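You operate a simulated robot arm through the tools that you are given. There is no shell and no other tool.

Carry out the task below with a simulated robot arm. There is one attempt and no reset: what you move stays moved.

Task
Unplug the bench lamp, lid the tub and put the hose connector away.
Fine: lamp switch off before the plug is pulled; lay the plug on the bench, push the lid home; the connector goes in the filling bench drawer, closed again; hopper switch, tap, scoop and jug stay. Set down upright: hose connector. Where these are worked on the way, their far stop is far enough and under half their travel is too little: filling bench drawer.
Where things are to end (x, y in the base frame): hose connector within 60 mm of [770, 180].

Only the result counts: the job must be done as asked and must still hold three seconds after the hand-in. Knocking over, shifting, dropping, spilling or breaking anything else fails it. A push-on lid holds only when it is set on centred and level and pressed home; a screw cap is set on level and turned clockwise until tight.

Robot
A 6-joint arm with a two-finger gripper, fixed in place. Base frame: the origin is at the foot of the arm, x ahead of it, y to its left, z up; the work surface is at about z = 860. Readings come in mm, rad, newtons and seconds.
Its first joint turns from -2.897 to 2.897 rad. Payload 3.43 kg.
The tool frame sits at the grasp point between the pads (the TCP): z along the fingers, y along the line on which they close. The tips reach 20 mm beyond it. Largest opening 190 mm; the body of the gripper starts 248 mm behind the TCP.
Orientation is that of the tool frame in the base frame, as a unit quaternion [x, y, z, w]. With the fingers straight down and closing along the base's y, the tool's x points along the base's -x, its y along +y and its z along -z.

Tools
- The arm moves only by the tool nudge_tool. Its argument "rows" is a list of rows, each a list of 6 numbers: the shift along the base's x, y, z in units of 300 mm (1.0 is 300 mm), then the turn, a rotation vector about the base's x, y, z in units of 180 degrees (1.0 is 180 degrees). In form: [[dx, dy, dz, rx, ry, rz], ...]. A call has 1 to 20 rows; each row is the pose to reach, as a shift and turn from the pose commanded when the call began. "gripper" is the gripper command, from -1 (fully open) to 1 (shut), values between in proportion, set as the call begins (left out, the last holds). A call with a number of a shift or a turn outside -1 to 1 is refused whole. A row lasts 0.2 s, in which the tool goes at most 50 mm and 0.15 rad; a call with a longer step from one row to the next is refused whole, and so is a gripper value outside its range. A pose out of reach is approached as far as the arm can. The call stops where the force on the tool passes 90 N (or 10 N more than at its start, if that is more) or the arm is blocked; 0.2 s more then pass. The fingers move at their own pace (about 45 mm/s each) and stop on an object; they squeeze with about 41 N. The grip force told is the motor's: it shows also when the fingers shut on nothing. Time passes only in rows, and 0.2 s behind the last, so rows that repeat a pose let the fingers close. The reply holds the time, the measured pose of the TCP, the force on the tool along the base axes, the opening and the grip force, in the units named above and with some noise, with the torque about the TCP (base axes, N m) and any sound that the robot's microphone picked up.
- Cameras (640 x 400 px; columns grow to the right, rows downward): "scene" is fixed at [47.5, -517.4, 1600.7]; the picture's right is [0.49, -0.87, 0.00], its down [-0.46, -0.26, -0.85] and it looks along [0.74, 0.42, -0.52] (base axes); focal length 319 px, centre (320, 200). "wrist" rides on the gripper at [70, -8, -288] in the tool frame; the picture's right is [0.12, 0.99, 0.00], its down [-0.96, 0.12, -0.25] and it looks along [-0.25, 0.03, 0.97] (tool axes); focal length 261 px, centre (320, 200). There is no depth. A picture from a camera that has moved, and an enlarged one, comes with that camera's place and axes in the base frame and with its lens. The place of the scene camera against the robot may be out by one fixed shift of up to 25 mm in any direction.
- grab_frame(camera): a new picture of that camera. The clock stands still meanwhile.
- slide_trunk(by): slides the trunk up (or, below 0, down) by that many mm; the arm rides with it, the base frame stays. It gives what a move gives, with no picture.
- enlarge(camera, box): a new picture of the part [left, top, right, bottom] of that camera's present view, enlarged. The clock stands still meanwhile.
- finish_job(): hands the job in; it is judged then, once.

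Places have to be worked out from the pictures, the camera data and where the tool is seen. Open the gripper and draw the arm clear of the work before you hand the job in, unless the task says otherwise.

The tools are called after "Call:" as a command line: name --pt "numbers of a row" for each row, then --argument value for the rest, lists and objects as JSON in quotes. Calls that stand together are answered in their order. nudge_tool: Moves the arm, as the interface text tells. Its arguments: {"type":"object","properties":{"rows":{"type":"array"},"gripper":{"type":"number"}},"required":["rows"]} The other tools are called the same way: slide_trunk (by) slides the trunk up or down; grab_frame (camera) takes a picture; enlarge (camera, box) takes an enlarged picture of a part of a camera's view; finish_job () hands the job in.

At the start:

```text
time_s: 0.0
ee_pos: [552.5, 204.1, 1326.1]
tool_rot: [-0.001, 1.0, 0.0, 0.002]
wrist_force: [-0.3, -0.1, 0.4]
torque: [0.05, 0.0, 0.0]
opening: 190.1
gripper_force: 0.1
trunk travel left (down, up): [-175.0, 65.0]
```

scene: 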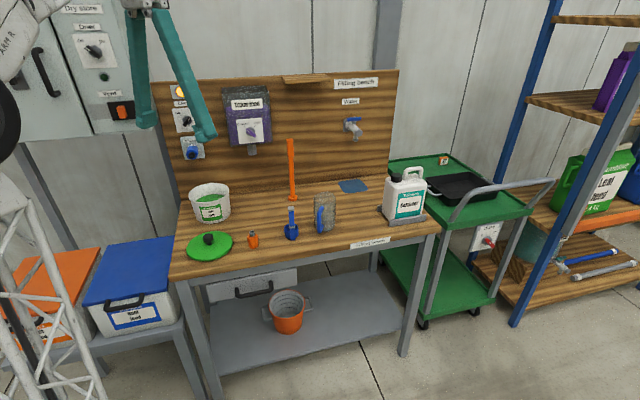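
wrist: 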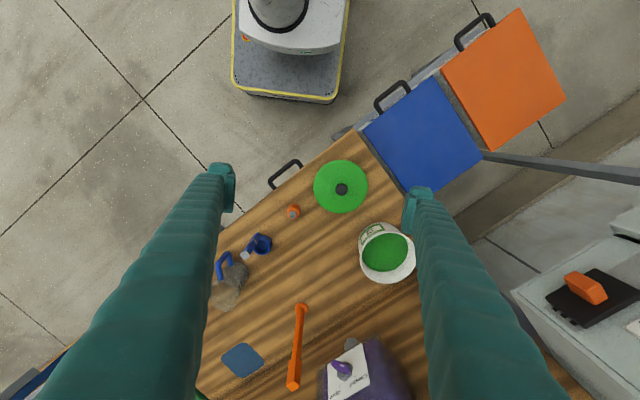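

I start by looking closely at the bench, panel and drawer before moving anything.

Call:
enlarge --camera "scene" --box '[140, 60, 300, 180]'

Call:
enlarge --camera "scene" --box '[160, 170, 320, 290]'

Call:
enlarge --camera "scene" --box '[280, 60, 440, 260]'

Call:
enlarge --camera "wrist" --box '[200, 140, 440, 300]'

Call:
enlarge --camera "scene" --box '[160, 240, 440, 390]'

```text
3.33 times, centred on (220, 120) of scene
camera zoom: at [47.5, -517.4, 1600.7], right [0.49, -0.87, 0.0], down [-0.46, -0.26, -0.85], along [0.74, 0.42, -0.52], focal length 1062 px, centre (653, 467)
```

zoom: 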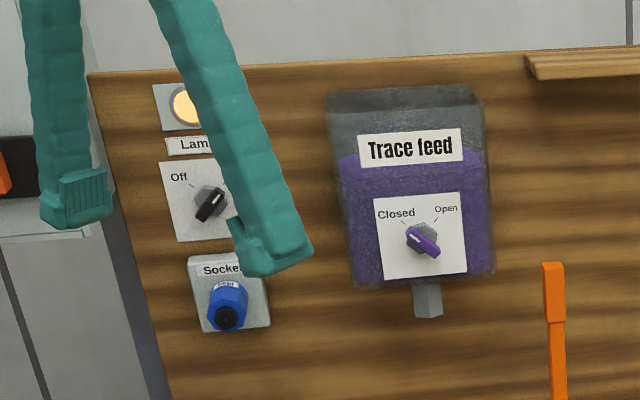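

```text
3.33 times, centred on (240, 230) of scene
camera zoom: at [47.5, -517.4, 1600.7], right [0.49, -0.87, 0.0], down [-0.46, -0.26, -0.85], along [0.74, 0.42, -0.52], focal length 1062 px, centre (587, 100)
```

zoom: 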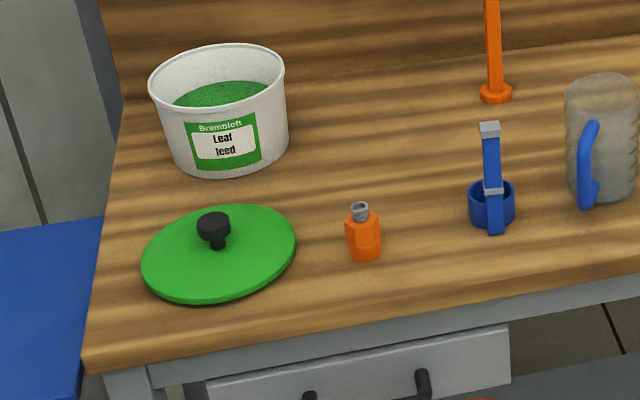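

```text
2.00 times, centred on (360, 160) of scene
camera zoom: at [47.5, -517.4, 1600.7], right [0.49, -0.87, 0.0], down [-0.46, -0.26, -0.85], along [0.74, 0.42, -0.52], focal length 637 px, centre (240, 280)
```

zoom: 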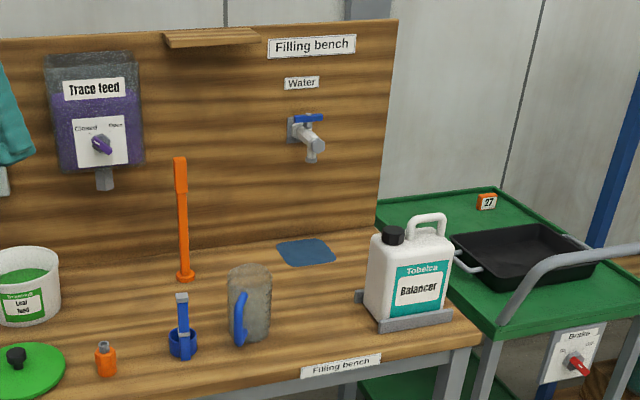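

```text
2.50 times, centred on (320, 220) of wrist
camera zoom: at [481.9, 196.2, 1613.0], right [-0.12, 0.99, 0.0], down [0.96, 0.12, 0.25], along [0.25, 0.03, -0.97], focal length 652 px, centre (320, 150)
```

zoom: 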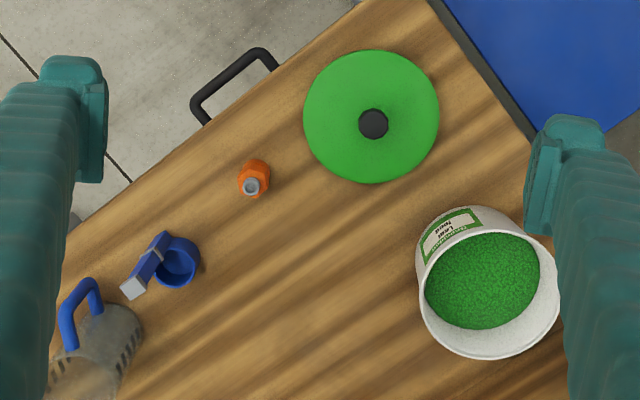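

```text
2.29 times, centred on (300, 315) of scene
camera zoom: at [47.5, -517.4, 1600.7], right [0.49, -0.87, 0.0], down [-0.46, -0.26, -0.85], along [0.74, 0.42, -0.52], focal length 728 px, centre (366, -63)
```

zoom: 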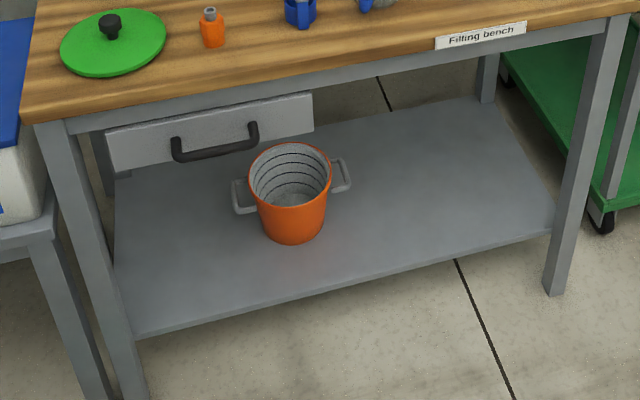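

The bench front edge runs roughly from (465,300) to (1130,-430), so the backboard faces the robot at about 43°. I'll narrow the gripper and yaw the tool to square up with the board before pitching it horizontal for a look.

Call:
nudge_tool --pt "0 0 0 0 0 0.0402" --pt "0 0 0 0 0 0.0804" --pt "0 0 0 0 0 0.1206" --pt "0 0 0 0 0 0.1608" --pt "0 0 0 0 0 0.201" --pt "0 0 0 0 0 0.2411" --gripper 0.158

Call:
grab_frame --camera "wrist"

Call:
grab_frame --camera "scene"

```text
time_s: 1.4
ee_pos: [554.3, 204.8, 1324.8]
tool_rot: [-0.371, 0.929, 0.0, 0.001]
wrist_force: [-0.3, 0.8, 0.6]
torque: [0.0, -0.01, -0.01]
opening: 79.9
gripper_force: 0.1
trunk travel left (down, up): [-175.0, 65.0]
```

```text
taken
camera wrist: at [508.1, 149.5, 1613.2], right [-0.77, 0.64, 0.0], down [0.62, 0.75, 0.25], along [0.16, 0.19, -0.97], focal length 261 px, centre (320, 200)
```

wrist: 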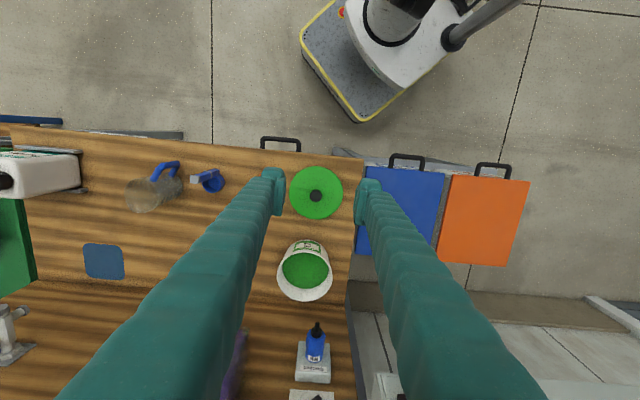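

```text
taken
```

scene: 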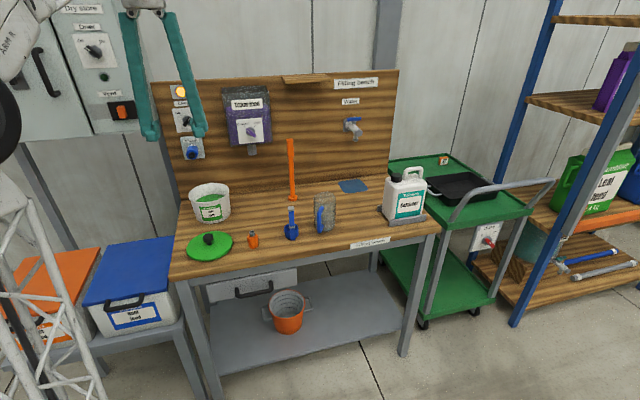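

The yaw worked; tool is at 43.5°. I enlarge the wrist view to pin down bench edge, lid, tub and plug positions.

Call:
enlarge --camera "wrist" --box '[220, 120, 380, 220]'

Call:
enlarge --camera "wrist" --box '[240, 220, 400, 320]'

Call:
enlarge --camera "wrist" --box '[240, 300, 400, 400]'

Call:
enlarge --camera "scene" --box '[150, 75, 230, 165]'

```text
4.00 times, centred on (300, 170) of wrist
camera zoom: at [508.1, 149.5, 1613.2], right [-0.77, 0.64, 0.0], down [0.62, 0.75, 0.25], along [0.16, 0.19, -0.97], focal length 1043 px, centre (400, 320)
```

zoom: 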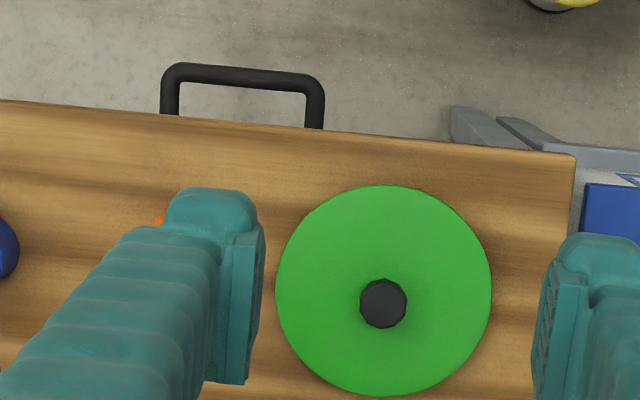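

```text
4.00 times, centred on (320, 270) of wrist
camera zoom: at [508.1, 149.5, 1613.2], right [-0.77, 0.64, 0.0], down [0.62, 0.75, 0.25], along [0.16, 0.19, -0.97], focal length 1043 px, centre (320, -80)
```

zoom: 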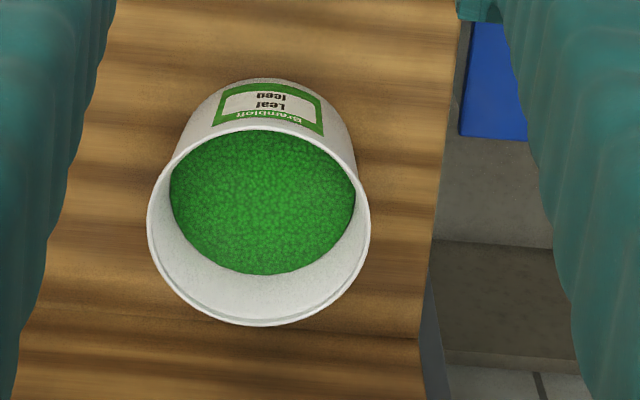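

```text
4.00 times, centred on (320, 350) of wrist
camera zoom: at [508.1, 149.5, 1613.2], right [-0.77, 0.64, 0.0], down [0.62, 0.75, 0.25], along [0.16, 0.19, -0.97], focal length 1043 px, centre (320, -400)
```

zoom: 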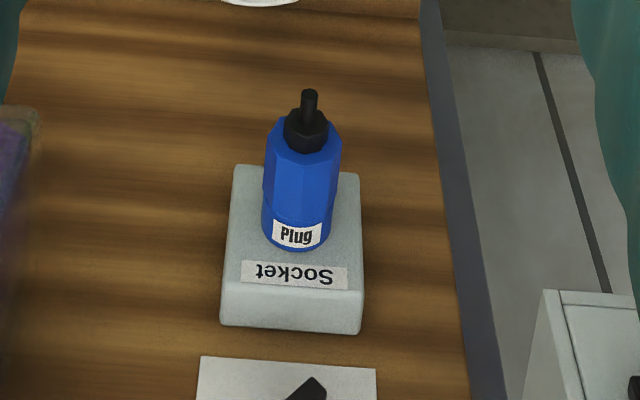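

```text
4.44 times, centred on (190, 120) of scene
camera zoom: at [47.5, -517.4, 1600.7], right [0.49, -0.87, 0.0], down [-0.46, -0.26, -0.85], along [0.74, 0.42, -0.52], focal length 1416 px, centre (898, 556)
```

zoom: 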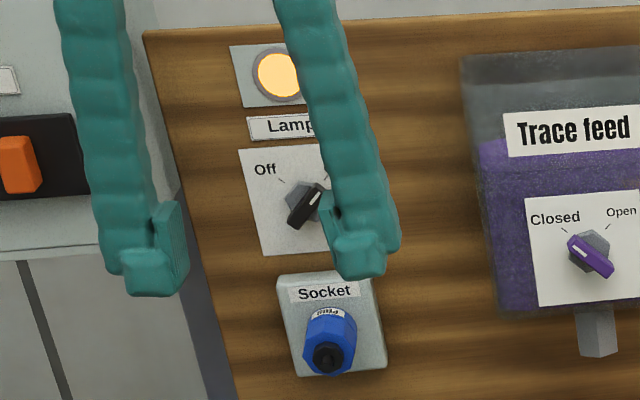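

Bench yaw measures about 45°, front-left corner near (459,285), board plane at depth ~485 mm, socket face about (851,543,1101), lamp switch about z 1210. I now pitch the tool horizontal facing the board while moving to a stand-off of ~195 mm.

Call:
nudge_tool --pt "0.0534 0.0663 -0.053 0.0313 -0.033 0" --pt "0.1068 0.1326 -0.1059 0.0625 -0.0659 0" --pt "0.1602 0.1989 -0.1589 0.0938 -0.0989 0" --pt "0.2136 0.2652 -0.2119 0.1251 -0.1318 0" --pt "0.267 0.3315 -0.2649 0.1564 -0.1648 0" --pt "0.3203 0.3978 -0.3178 0.1876 -0.1977 0" --pt "0.3737 0.4641 -0.3708 0.2189 -0.2307 0" --pt "0.4271 0.5304 -0.4238 0.2502 -0.2636 0" --pt "0.4805 0.5967 -0.4768 0.2815 -0.2966 0" --pt "0.5339 0.663 -0.5297 0.3127 -0.3295 0" --pt "0.5873 0.7293 -0.5827 0.344 -0.3625 0"

Call:
grab_frame --camera "wrist"

Call:
grab_frame --camera "scene"

```text
time_s: 4.0
ee_pos: [674.7, 470.0, 1123.0]
tool_rot: [-0.361, 0.636, 0.275, 0.624]
wrist_force: [-0.1, 0.1, 0.8]
torque: [-0.01, 0.02, 0.02]
opening: 79.9
gripper_force: 0.0
trunk travel left (down, up): [-175.0, 65.0]
stopped in row 11: the arm was blocked; the commanded pose is now the measured one
```

```text
taken
camera wrist: at [512.4, 226.7, 1073.1], right [-0.79, 0.57, -0.22], down [-0.28, -0.02, 0.96], along [0.54, 0.82, 0.17], focal length 261 px, centre (320, 200)
```

wrist: 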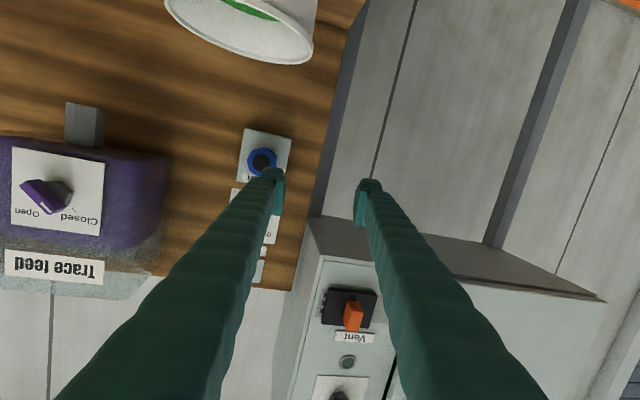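

```text
taken
```

scene: 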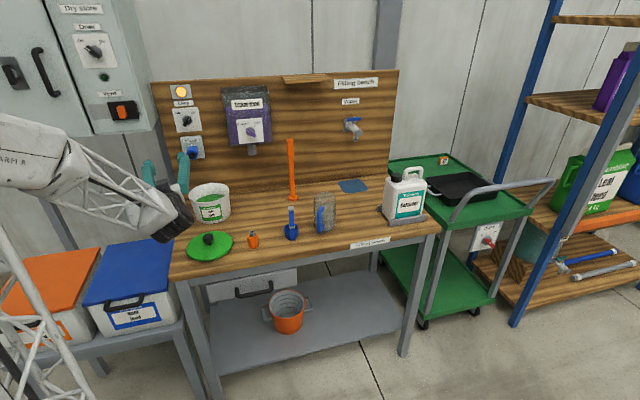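

The arm stopped short with no contact force, so it's a joint limit or a wrist near-singularity. I look at the arm configuration more closely before correcting.

Call:
enlarge --camera "scene" --box '[0, 90, 240, 260]'

```text
2.35 times, centred on (120, 175) of scene
camera zoom: at [47.5, -517.4, 1600.7], right [0.49, -0.87, 0.0], down [-0.46, -0.26, -0.85], along [0.74, 0.42, -0.52], focal length 750 px, centre (791, 259)
```

zoom: 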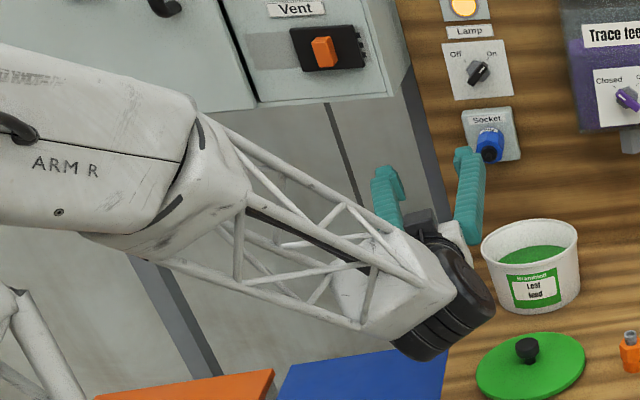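

Now the switch shows Off at upper left and On at upper right, with the knob on On. I try a slower corrective move to the square-on stand-off pose.

Call:
nudge_tool --pt "0.037 -0.031 0.018 0.0075 0.002 -0.0094" --pt "0.074 -0.062 0.036 0.0151 0.004 -0.0188" --pt "0.112 -0.093 0.054 0.0226 0.006 -0.0283" --pt "0.149 -0.124 0.072 0.0302 0.008 -0.0377" --pt "0.186 -0.155 0.09 0.0377 0.0099 -0.0471"

Call:
grab_frame --camera "wrist"

```text
time_s: 5.2
ee_pos: [730.0, 423.3, 1148.3]
tool_rot: [-0.27, 0.653, 0.272, 0.654]
wrist_force: [0.5, -0.4, 0.2]
torque: [-0.02, 0.0, -0.01]
opening: 80.0
gripper_force: 0.0
trunk travel left (down, up): [-175.0, 65.0]
```

```text
taken
camera wrist: at [533.0, 215.2, 1078.6], right [-0.7, 0.7, -0.12], down [-0.26, -0.09, 0.96], along [0.66, 0.71, 0.25], focal length 261 px, centre (320, 200)
```

wrist: 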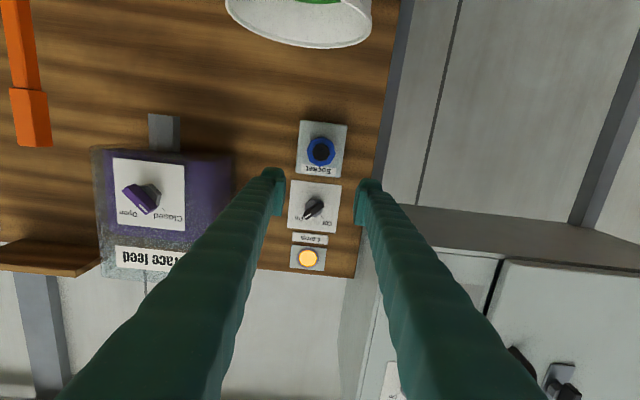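

Now the tool is exactly horizontal at 45° yaw. I enlarge the view of the switch and socket.

Call:
enlarge --camera "wrist" --box '[270, 110, 370, 280]'

Call:
enlarge --camera "wrist" --box '[80, 0, 420, 300]'

Call:
grab_frame --camera "scene"

```text
2.35 times, centred on (320, 195) of wrist
camera zoom: at [533.0, 215.2, 1078.6], right [-0.7, 0.7, -0.12], down [-0.26, -0.09, 0.96], along [0.66, 0.71, 0.25], focal length 613 px, centre (320, 212)
```

zoom: 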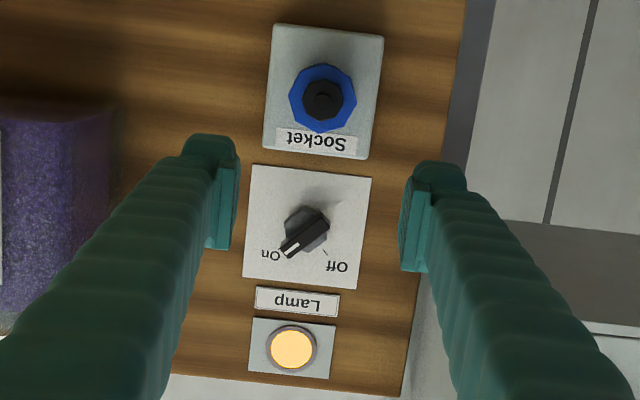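

```text
1.33 times, centred on (250, 150) of wrist
camera zoom: at [533.0, 215.2, 1078.6], right [-0.7, 0.7, -0.12], down [-0.26, -0.09, 0.96], along [0.66, 0.71, 0.25], focal length 348 px, centre (413, 267)
```

zoom: 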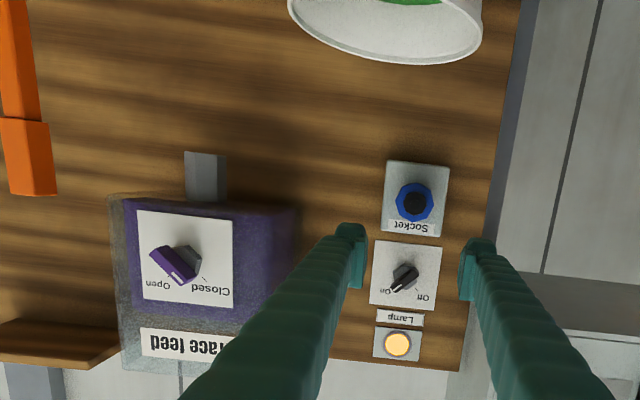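

```text
taken
```

scene: 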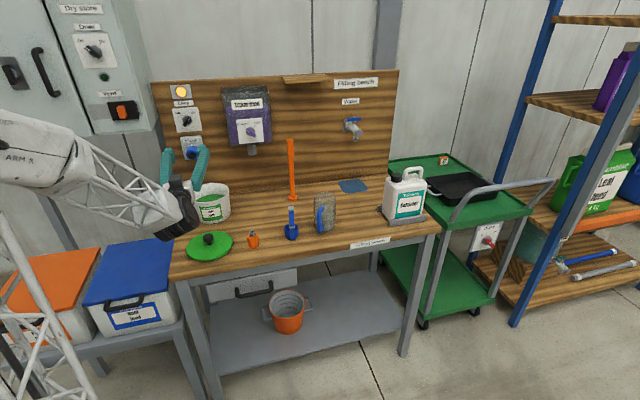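

The knob pivot sits about 63 mm above the TCP line and the bar points ~45° toward On. I'll raise the tool to the knob and roll 45° so the fingers straddle the bar, staying back from the board.

Call:
nudge_tool --pt "0.001 -0.001 0.0267 0.0221 0.0221 0" --pt "0.002 -0.002 0.0533 0.0442 0.0442 0" --pt "0.003 -0.003 0.08 0.0663 0.0663 0" --pt "0.004 -0.004 0.1067 0.0884 0.0884 0" --pt "0.005 -0.005 0.1333 0.1105 0.1105 0" --pt "0.006 -0.006 0.16 0.1326 0.1326 0" --pt "0.007 -0.007 0.1867 0.1547 0.1547 0" --pt "0.0083 -0.0083 0.2133 0.1768 0.1768 0"

Call:
grab_frame --camera "wrist"

```text
time_s: 7.0
ee_pos: [732.6, 419.9, 1213.5]
tool_rot: [0.001, 0.707, 0.5, 0.5]
wrist_force: [-0.3, -0.4, -1.0]
torque: [0.05, 0.01, 0.01]
opening: 80.2
gripper_force: 0.1
trunk travel left (down, up): [-175.0, 65.0]
```

```text
taken
camera wrist: at [498.9, 248.7, 1157.7], right [-0.56, 0.55, 0.62], down [0.25, -0.6, 0.76], along [0.79, 0.58, 0.19], focal length 261 px, centre (320, 200)
```

wrist: 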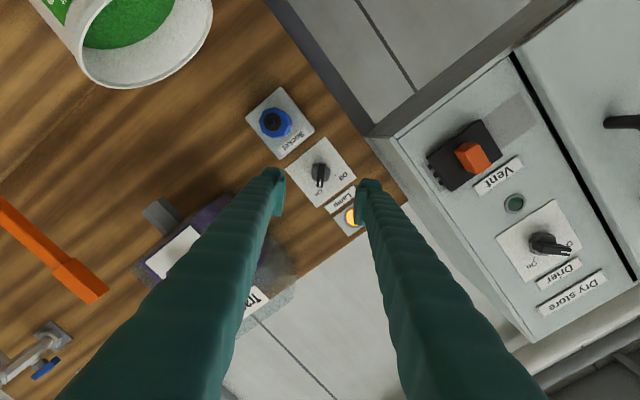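

Roll reached. I enlarge the knob to check centring and bar angle.

Call:
enlarge --camera "wrist" --box '[270, 120, 370, 220]'

Call:
enlarge --camera "scene" --box '[150, 75, 250, 175]'

```text
4.00 times, centred on (320, 170) of wrist
camera zoom: at [498.9, 248.7, 1157.7], right [-0.56, 0.55, 0.62], down [0.25, -0.6, 0.76], along [0.79, 0.58, 0.19], focal length 1043 px, centre (320, 320)
```

zoom: 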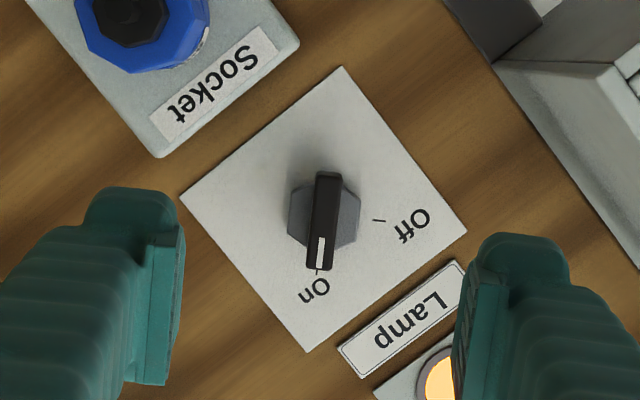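

```text
4.00 times, centred on (200, 125) of scene
camera zoom: at [47.5, -517.4, 1600.7], right [0.49, -0.87, 0.0], down [-0.46, -0.26, -0.85], along [0.74, 0.42, -0.52], focal length 1275 px, centre (800, 500)
```

zoom: 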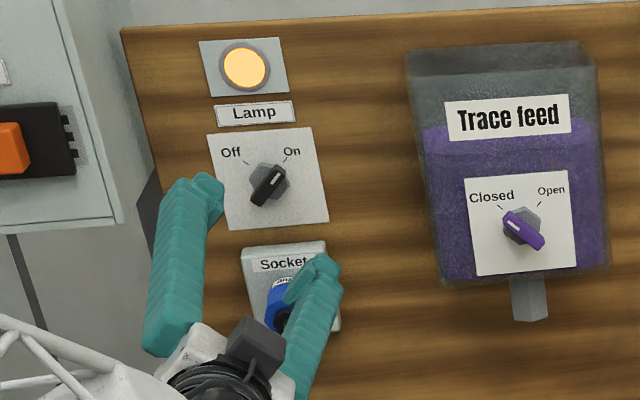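

The bar lies along the tool x axis within ~2°, and the tool axis is within ~2 mm of the pivot. I advance 120 mm with a small centring correction and look again.

Call:
nudge_tool --pt "0.0703 0.0711 0.002 0 0 0" --pt "0.1406 0.1422 0.003 0 0 0" --pt "0.2109 0.2134 0.004 0 0 0" --pt "0.2812 0.2845 0.005 0 0 0"

Call:
enlarge --camera "wrist" --box '[240, 100, 400, 220]'

Call:
enlarge --camera "scene" --box '[150, 75, 250, 175]'

```text
time_s: 8.0
ee_pos: [815.6, 505.4, 1214.8]
tool_rot: [0.0, 0.706, 0.501, 0.5]
wrist_force: [-0.2, -0.5, 0.3]
torque: [-0.1, 0.11, -0.06]
opening: 80.1
gripper_force: 0.0
trunk travel left (down, up): [-175.0, 65.0]
```

```text
3.33 times, centred on (320, 160) of wrist
camera zoom: at [581.9, 332.7, 1159.0], right [-0.56, 0.55, 0.62], down [0.25, -0.6, 0.76], along [0.79, 0.58, 0.2], focal length 869 px, centre (320, 333)
```

zoom: 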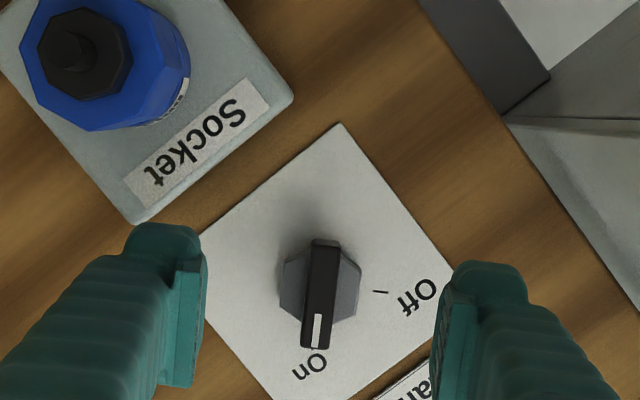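

```text
4.00 times, centred on (200, 125) of scene
camera zoom: at [47.5, -517.4, 1600.7], right [0.49, -0.87, 0.0], down [-0.46, -0.26, -0.85], along [0.74, 0.42, -0.52], focal length 1275 px, centre (800, 500)
```

zoom: 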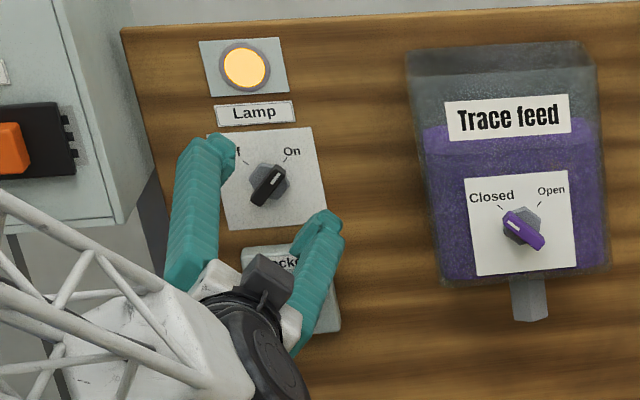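

Bar is well centred between the fingers. I advance another 30 mm and close gently to see whether the tips reach the bar (opening will tell: bar ~13 mm).

Call:
nudge_tool --pt "0.0236 0.0236 0 0 0 0" --pt "0.0471 0.0471 0 0 0 0" --pt "0.0707 0.0707 0 0 0 0"

Call:
enlarge --camera "wrist" --box '[240, 100, 400, 220]'

Call:
enlarge --camera "scene" --box '[150, 75, 250, 175]'

```text
time_s: 8.8
ee_pos: [838.1, 525.9, 1215.7]
tool_rot: [0.0, 0.707, 0.5, 0.5]
wrist_force: [0.0, 0.3, 0.0]
torque: [-0.08, 0.04, 0.02]
opening: 80.2
gripper_force: 0.1
trunk travel left (down, up): [-175.0, 65.0]
```

```text
3.33 times, centred on (320, 160) of wrist
camera zoom: at [603.5, 354.5, 1159.1], right [-0.56, 0.56, 0.62], down [0.25, -0.6, 0.76], along [0.79, 0.58, 0.2], focal length 869 px, centre (320, 333)
```

zoom: 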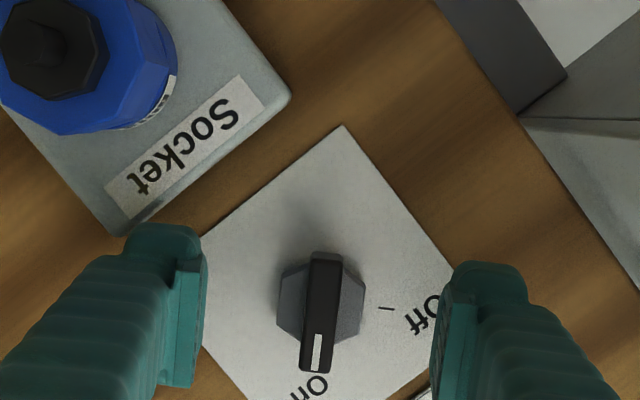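

```text
4.00 times, centred on (200, 125) of scene
camera zoom: at [47.5, -517.4, 1600.7], right [0.49, -0.87, 0.0], down [-0.46, -0.26, -0.85], along [0.74, 0.42, -0.52], focal length 1275 px, centre (800, 500)
```

zoom: 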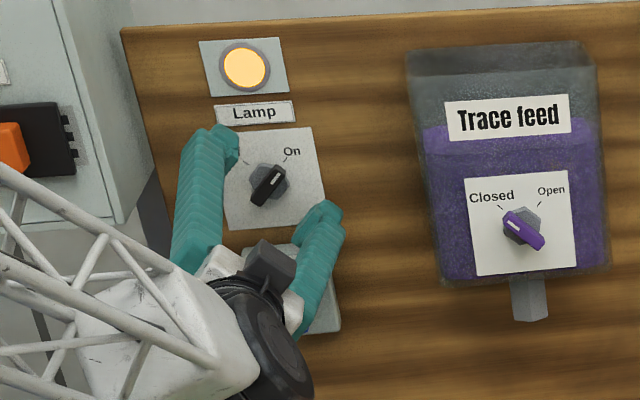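

Tips are now at about n=984, around the bar's front. I close the fingers here and check the opening.

Call:
nudge_tool --pt "0 0 0 0 0 0" --pt "0 0 0 0 0 0" --pt "0 0 0 0 0 0" --pt "0 0 0 0 0 0" --pt "0 0 0 0 0 0" --pt "0 0 0 0 0 0" --gripper 1

Call:
enlarge --camera "wrist" --box '[240, 100, 400, 220]'

```text
time_s: 10.2
ee_pos: [837.8, 526.0, 1214.5]
tool_rot: [0.0, 0.706, 0.501, 0.5]
wrist_force: [-0.6, 0.7, 1.1]
torque: [0.01, 0.0, 0.06]
opening: 9.1
gripper_force: 43.1
trunk travel left (down, up): [-175.0, 65.0]
```

```text
3.33 times, centred on (320, 160) of wrist
camera zoom: at [603.4, 354.4, 1159.3], right [-0.56, 0.55, 0.62], down [0.25, -0.6, 0.76], along [0.79, 0.58, 0.2], focal length 869 px, centre (320, 333)
```

zoom: 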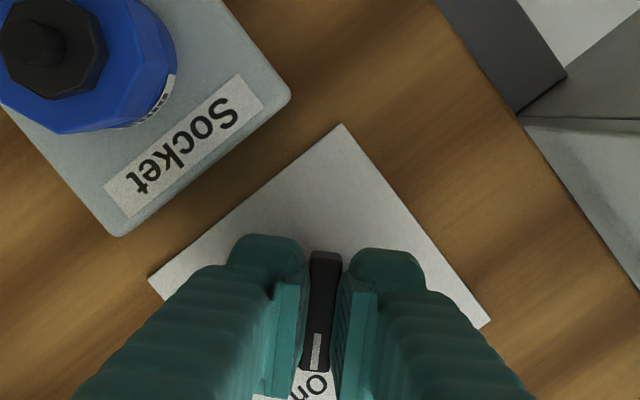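

Gripped the bar (9 mm opening, 43 N). I turn it counter-clockwise as seen from the front, first half of the 90°.

Call:
nudge_tool --pt "0 0 0 -0.0253 -0.0253 0" --pt "0 0 0 -0.0505 -0.0505 0" --pt "0 0 0 -0.0758 -0.0758 0" --pt "0 0 0 -0.101 -0.101 0" --pt "0 0 0 -0.1263 -0.1263 0" --pt "0 0 0 -0.1515 -0.1515 0" --pt "0 0 0 -0.1768 -0.1768 0"

Call:
enlarge --camera "wrist" --box '[240, 100, 400, 220]'

Call:
enlarge --camera "scene" --box '[150, 75, 250, 175]'

```text
time_s: 11.8
ee_pos: [837.7, 526.9, 1214.9]
tool_rot: [-0.271, 0.653, 0.271, 0.653]
wrist_force: [-24.8, -15.4, -1.2]
torque: [0.06, -0.03, 0.11]
opening: 8.8
gripper_force: 41.8
trunk travel left (down, up): [-175.0, 65.0]
```

```text
3.33 times, centred on (320, 160) of wrist
camera zoom: at [640.1, 317.1, 1145.0], right [-0.7, 0.7, -0.12], down [-0.26, -0.09, 0.96], along [0.66, 0.71, 0.25], focal length 869 px, centre (320, 333)
```

zoom: 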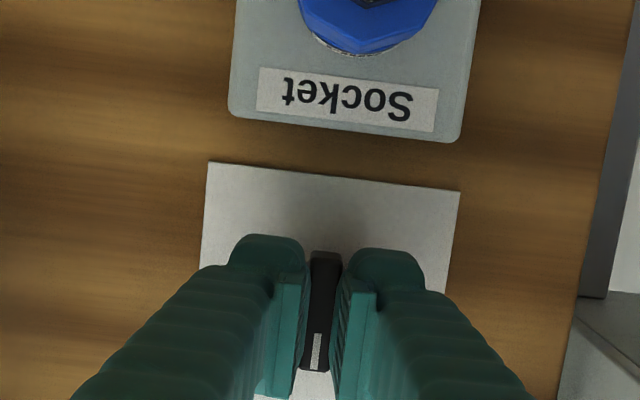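

```text
4.00 times, centred on (200, 125) of scene
camera zoom: at [47.5, -517.4, 1600.7], right [0.49, -0.87, 0.0], down [-0.46, -0.26, -0.85], along [0.74, 0.42, -0.52], focal length 1275 px, centre (800, 500)
```

zoom: 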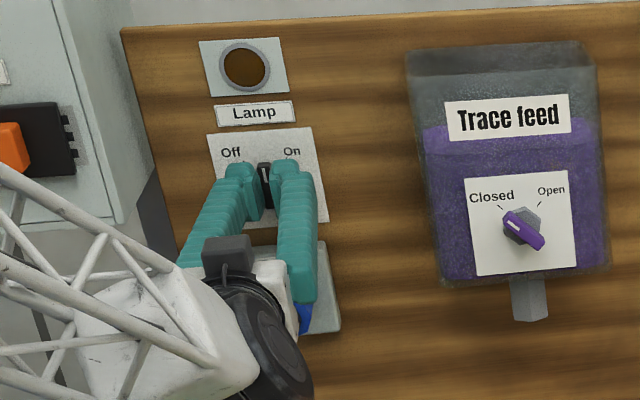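

The lamp indicator has gone dark midway. I continue the remaining 45° to bring the pointer fully to Off.

Call:
nudge_tool --pt "0 0 0 -0.0253 -0.0253 0" --pt "0 0 0 -0.0505 -0.0505 0" --pt "0 0 0 -0.0758 -0.0758 0" --pt "0 0 0 -0.101 -0.101 0" --pt "0 0 0 -0.1263 -0.1263 0" --pt "0 0 0 -0.1515 -0.1515 0" --pt "0 0 0 -0.1768 -0.1768 0"

Call:
enlarge --camera "wrist" --box '[240, 100, 400, 220]'

Call:
enlarge --camera "scene" --box '[150, 75, 250, 175]'

```text
time_s: 12.7
ee_pos: [834.4, 522.1, 1215.9]
tool_rot: [-0.403, 0.596, 0.156, 0.677]
wrist_force: [-79.6, 9.1, -21.3]
torque: [-0.26, 0.3, 1.39]
opening: 6.0
gripper_force: 37.4
out of reach, approached as far as the arm can: row 3, 4
trunk travel left (down, up): [-175.0, 65.0]
stopped in row 4: the force on the tool passed its limit at 104 N (the readings are from after the stop); the commanded pose is now the measured one
```

```text
3.33 times, centred on (320, 160) of wrist
camera zoom: at [662.1, 288.2, 1164.0], right [-0.66, 0.59, -0.47], down [-0.48, 0.15, 0.86], along [0.58, 0.79, 0.18], focal length 869 px, centre (320, 333)
```

zoom: 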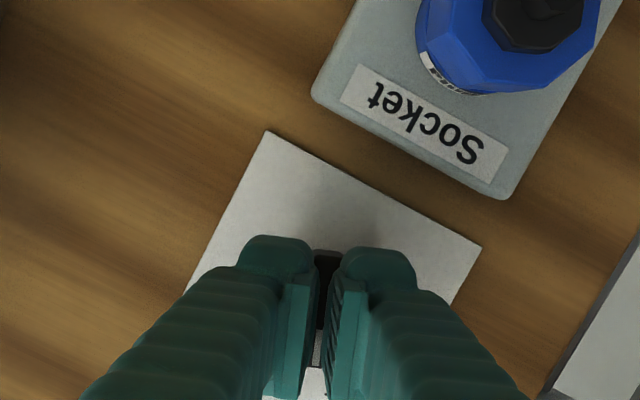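

```text
4.00 times, centred on (200, 125) of scene
camera zoom: at [47.5, -517.4, 1600.7], right [0.49, -0.87, 0.0], down [-0.46, -0.26, -0.85], along [0.74, 0.42, -0.52], focal length 1275 px, centre (800, 500)
```

zoom: 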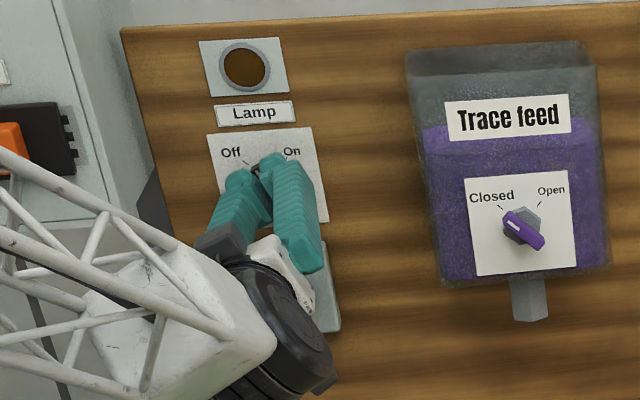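

The wrist hit its roll limit near -25° and forces built up. I open the fingers in place to relieve the load.

Call:
nudge_tool --pt "0 0 0 0 0 0" --pt "0 0 0 0 0 0" --pt "0 0 0 0 0 0" --pt "0 0 0 0 0 0" --gripper 0.37

Call:
enlarge --camera "wrist" --box '[240, 100, 400, 220]'

Call:
enlarge --camera "scene" --box '[150, 75, 250, 175]'

```text
time_s: 13.7
ee_pos: [843.0, 516.5, 1218.6]
tool_rot: [-0.399, 0.597, 0.154, 0.678]
wrist_force: [-0.9, 0.0, -0.2]
torque: [-0.03, 0.02, -0.01]
opening: 59.7
gripper_force: 0.0
trunk travel left (down, up): [-175.0, 65.0]
```

```text
3.33 times, centred on (320, 160) of wrist
camera zoom: at [668.3, 284.2, 1164.6], right [-0.65, 0.6, -0.47], down [-0.48, 0.15, 0.86], along [0.59, 0.79, 0.19], focal length 869 px, centre (320, 333)
```

zoom: 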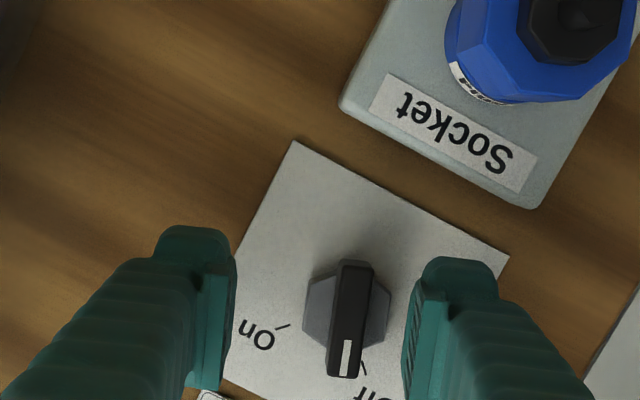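

```text
4.00 times, centred on (200, 125) of scene
camera zoom: at [47.5, -517.4, 1600.7], right [0.49, -0.87, 0.0], down [-0.46, -0.26, -0.85], along [0.74, 0.42, -0.52], focal length 1275 px, centre (800, 500)
```

zoom: 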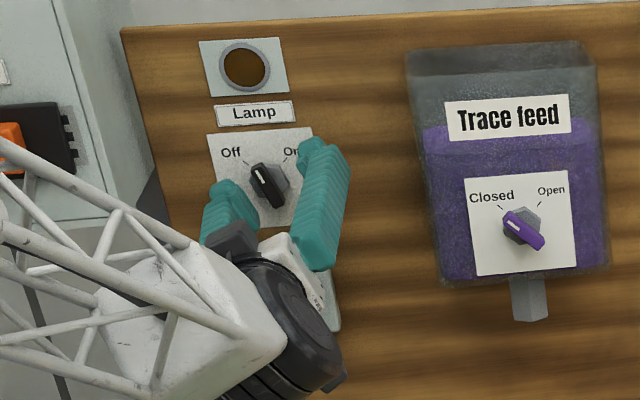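

The knob is now ~22° left of vertical with the lamp dark; it needs about 20° more to reach the Off mark. I back off, level the tool, and will push the pointer's upper end over with closed fingertips.

Call:
nudge_tool --pt "-0.07 -0.07 0 0 0 0" --pt "-0.1414 -0.1414 0 0 0 0" --pt "-0.13 -0.15 0.027 0.0221 0.0192 -0.0026" --pt "-0.117 -0.158 0.054 0.0442 0.0383 -0.0052" --pt "-0.105 -0.165 0.081 0.0662 0.0575 -0.0077" --pt "-0.0923 -0.173 0.108 0.0883 0.0766 -0.0103"

Call:
nudge_tool --pt "0 0 0 0 0 0" --pt "0 0 0 0 0 0" --pt "0 0 0 0 0 0" --pt "0 0 0 0 0 0" --gripper 1

Call:
enlarge --camera "wrist" --box '[240, 100, 400, 220]'

```text
time_s: 15.1
ee_pos: [815.8, 465.4, 1251.4]
tool_rot: [-0.271, 0.653, 0.271, 0.653]
wrist_force: [-0.3, 0.1, 0.9]
torque: [0.0, -0.04, -0.01]
opening: 59.9
gripper_force: 0.0
trunk travel left (down, up): [-175.0, 65.0]
```

```text
time_s: 16.1
ee_pos: [815.1, 465.1, 1251.0]
tool_rot: [-0.27, 0.653, 0.271, 0.653]
wrist_force: [-0.4, 0.6, -0.3]
torque: [-0.01, -0.02, 0.0]
opening: 0.1
gripper_force: 25.5
trunk travel left (down, up): [-175.0, 65.0]
```

```text
3.33 times, centred on (320, 160) of wrist
camera zoom: at [617.9, 256.5, 1180.5], right [-0.7, 0.7, -0.12], down [-0.26, -0.09, 0.96], along [0.66, 0.71, 0.25], focal length 869 px, centre (320, 333)
```

zoom: 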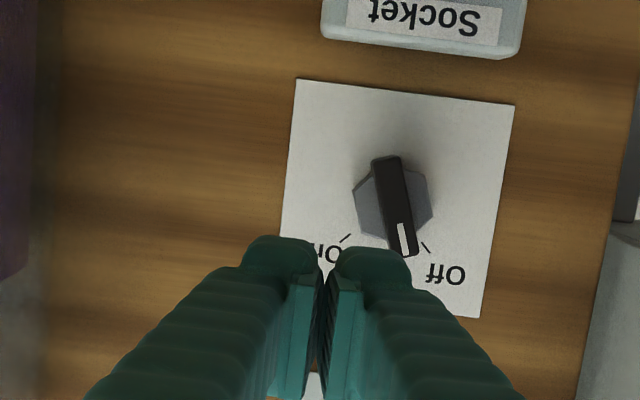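

Now the knob sits ~18° left of vertical, Off mark at 45°. With fingertips closed and to the right of the pointer's upper end, I advance 62 mm beside it, then push left 19 mm.

Call:
nudge_tool --pt "0.05 0.05 0 0 0 0" --pt "0.1 0.1 0 0 0 0" --pt "0.1465 0.1465 0 0 0 0"

Call:
nudge_tool --pt "-0.0112 0.0112 0 0 0 0" --pt "-0.0224 0.0224 0 0 0 0" --pt "-0.0336 0.0336 0 0 0 0" --pt "-0.0448 0.0448 0 0 0 0"

Call:
enlarge --camera "wrist" --box '[240, 100, 400, 220]'

Call:
enlarge --camera "scene" --box '[150, 75, 250, 175]'

```text
time_s: 16.9
ee_pos: [859.1, 507.9, 1252.8]
tool_rot: [-0.27, 0.653, 0.27, 0.654]
wrist_force: [-0.7, -0.2, 0.1]
torque: [-0.03, 0.07, -0.02]
opening: 0.2
gripper_force: 34.4
trunk travel left (down, up): [-175.0, 65.0]
```

```text
time_s: 17.9
ee_pos: [847.1, 519.2, 1251.1]
tool_rot: [-0.27, 0.654, 0.27, 0.653]
wrist_force: [10.8, -13.0, 5.8]
torque: [-0.1, -0.14, -0.11]
opening: 0.0
gripper_force: 33.9
trunk travel left (down, up): [-175.0, 65.0]
```

```text
3.33 times, centred on (320, 160) of wrist
camera zoom: at [650.0, 311.5, 1180.9], right [-0.7, 0.7, -0.12], down [-0.26, -0.09, 0.96], along [0.67, 0.7, 0.25], focal length 869 px, centre (320, 333)
```

zoom: 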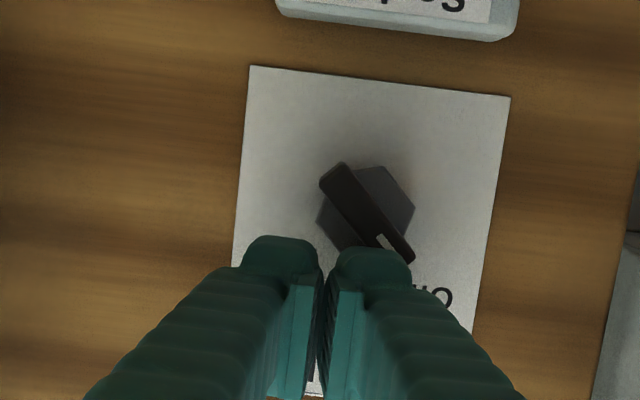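

```text
4.00 times, centred on (200, 125) of scene
camera zoom: at [47.5, -517.4, 1600.7], right [0.49, -0.87, 0.0], down [-0.46, -0.26, -0.85], along [0.74, 0.42, -0.52], focal length 1275 px, centre (800, 500)
```

zoom: 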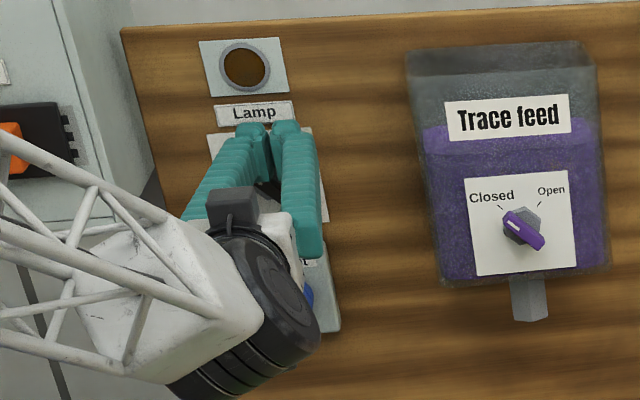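

The pointer is now at ~45°, on the Off mark, with about 17 N at the stop. I retreat 100 mm and verify.

Call:
nudge_tool --pt "0.01 -0.01 0 0 0 0" --pt "-0.09 -0.11 0 0 0 0" --pt "-0.2 -0.22 0 0 0 0" --pt "-0.26 -0.26 -0.1 0 0 0" --pt "-0.26 -0.26 -0.2 0 0 0"

Call:
grab_frame --camera "wrist"

Call:
enlarge --camera "wrist" --box '[240, 80, 400, 240]'

Call:
enlarge --camera "scene" --box '[150, 75, 250, 175]'

```text
time_s: 19.1
ee_pos: [766.3, 442.2, 1191.0]
tool_rot: [-0.271, 0.653, 0.271, 0.653]
wrist_force: [0.1, 0.0, 0.1]
torque: [-0.06, 0.07, -0.03]
opening: 0.1
gripper_force: 34.3
trunk travel left (down, up): [-175.0, 65.0]
```

```text
taken
camera wrist: at [569.3, 234.3, 1121.9], right [-0.7, 0.7, -0.12], down [-0.26, -0.09, 0.96], along [0.66, 0.71, 0.25], focal length 261 px, centre (320, 200)
```

wrist: 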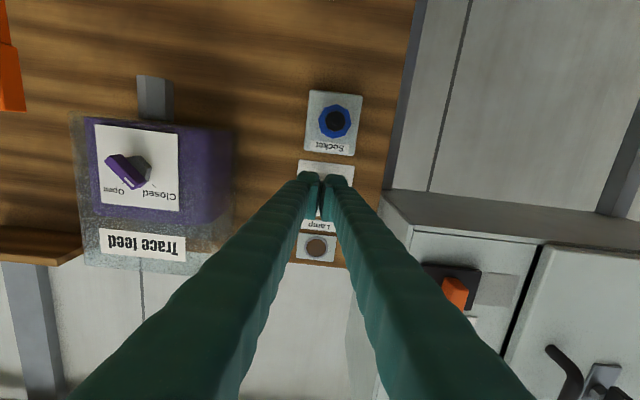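

```text
2.50 times, centred on (320, 160) of wrist
camera zoom: at [569.3, 234.3, 1121.9], right [-0.7, 0.7, -0.12], down [-0.26, -0.09, 0.96], along [0.66, 0.71, 0.25], focal length 652 px, centre (320, 300)
```

zoom: 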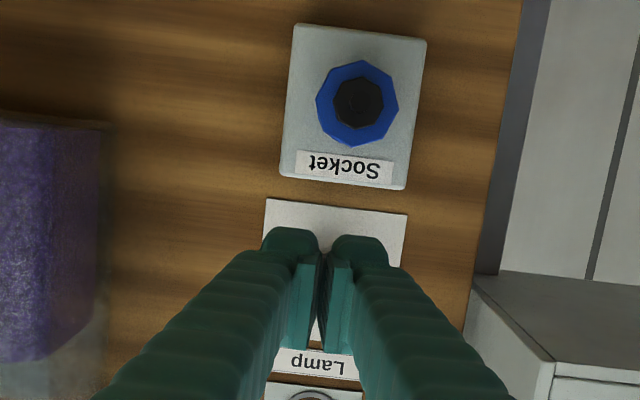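

```text
4.00 times, centred on (200, 125) of scene
camera zoom: at [47.5, -517.4, 1600.7], right [0.49, -0.87, 0.0], down [-0.46, -0.26, -0.85], along [0.74, 0.42, -0.52], focal length 1275 px, centre (800, 500)
```

zoom: 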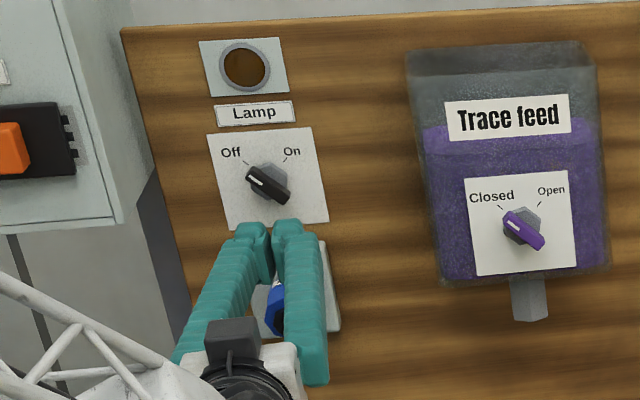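

The knob is confirmed at Off. The plug axis works out at about e=220, z=1105, body ~45 mm wide spanning n≈915–976. I pitch the tool 45° down, open to 90 mm and stand off behind the plug.

Call:
nudge_tool --pt "-0.0086 -0.0026 -0.0352 -0.0253 0.0253 0" --pt "-0.0171 -0.0051 -0.0705 -0.0505 0.0505 0" --pt "-0.0257 -0.0077 -0.1057 -0.0758 0.0758 0" --pt "-0.0343 -0.0103 -0.141 -0.101 0.101 0" --pt "-0.0429 -0.0129 -0.1762 -0.1263 0.1263 0" --pt "-0.0514 -0.0154 -0.2114 -0.1515 0.1515 0" --pt "-0.06 -0.018 -0.2467 -0.1768 0.1768 0" --gripper 0.0526

Call:
grab_frame --camera "wrist"

Call:
grab_frame --camera "scene"

```text
time_s: 20.7
ee_pos: [749.6, 439.6, 1118.9]
tool_rot: [-0.352, 0.854, 0.149, 0.353]
wrist_force: [-0.3, -1.3, 0.6]
torque: [0.07, 0.0, 0.11]
opening: 89.8
gripper_force: 0.1
trunk travel left (down, up): [-175.0, 65.0]
```

```text
taken
camera wrist: at [576.2, 254.6, 1271.1], right [-0.76, 0.64, -0.08], down [0.28, 0.43, 0.86], along [0.59, 0.63, -0.51], focal length 261 px, centre (320, 200)
```

wrist: 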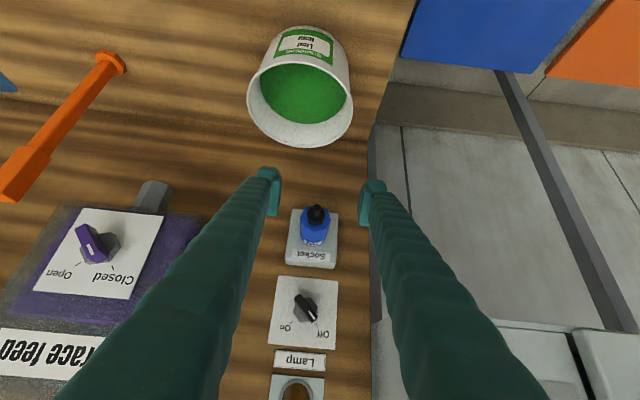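

```text
taken
```

scene: 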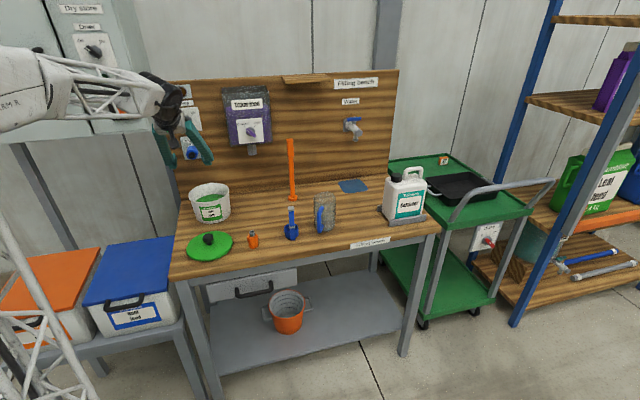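

Pitch is 45° as intended. I enlarge to measure the plug from this view.

Call:
enlarge --camera "wrist" --box '[260, 170, 380, 290]'

```text
3.33 times, centred on (320, 230) of wrist
camera zoom: at [576.2, 254.6, 1271.1], right [-0.76, 0.64, -0.08], down [0.28, 0.43, 0.86], along [0.59, 0.63, -0.51], focal length 869 px, centre (320, 100)
```

zoom: 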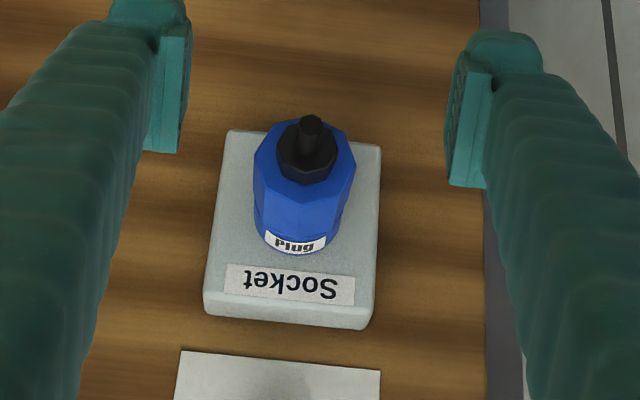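

From here the plug front is at n≈915, axis e≈219.5, z≈1105, socket face n≈970. I advance 93 mm so the fingers straddle the body with tips short of the socket, then close.

Call:
nudge_tool --pt "0.0735 0.0727 -0.002 0 0 0" --pt "0.147 0.1453 -0.004 0 0 0" --pt "0.2204 0.218 -0.0063 0 0 0" --pt "0.2204 0.218 -0.0063 0 0 0"

Call:
enlarge --camera "wrist" --box '[240, 150, 400, 290]'

Call:
enlarge --camera "scene" --box '[140, 75, 260, 195]'

```text
time_s: 21.7
ee_pos: [817.2, 505.2, 1113.8]
tool_rot: [-0.353, 0.854, 0.146, 0.353]
wrist_force: [-0.4, -0.1, -0.1]
torque: [-0.03, -0.01, -0.03]
opening: 90.1
gripper_force: 0.0
trunk travel left (down, up): [-175.0, 65.0]
```

```text
2.86 times, centred on (320, 220) of wrist
camera zoom: at [644.9, 320.3, 1268.3], right [-0.76, 0.64, -0.08], down [0.28, 0.44, 0.85], along [0.59, 0.63, -0.51], focal length 745 px, centre (320, 143)
```

zoom: 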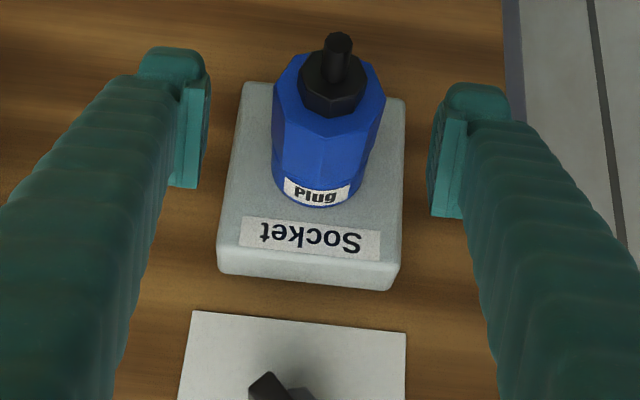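

```text
3.33 times, centred on (200, 135) of scene
camera zoom: at [47.5, -517.4, 1600.7], right [0.49, -0.87, 0.0], down [-0.46, -0.26, -0.85], along [0.74, 0.42, -0.52], focal length 1062 px, centre (720, 417)
```

zoom: 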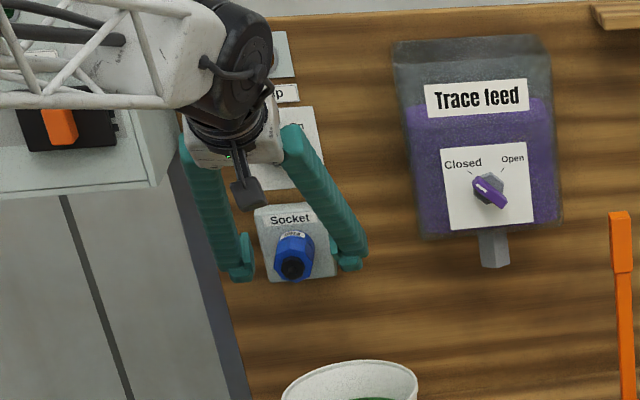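

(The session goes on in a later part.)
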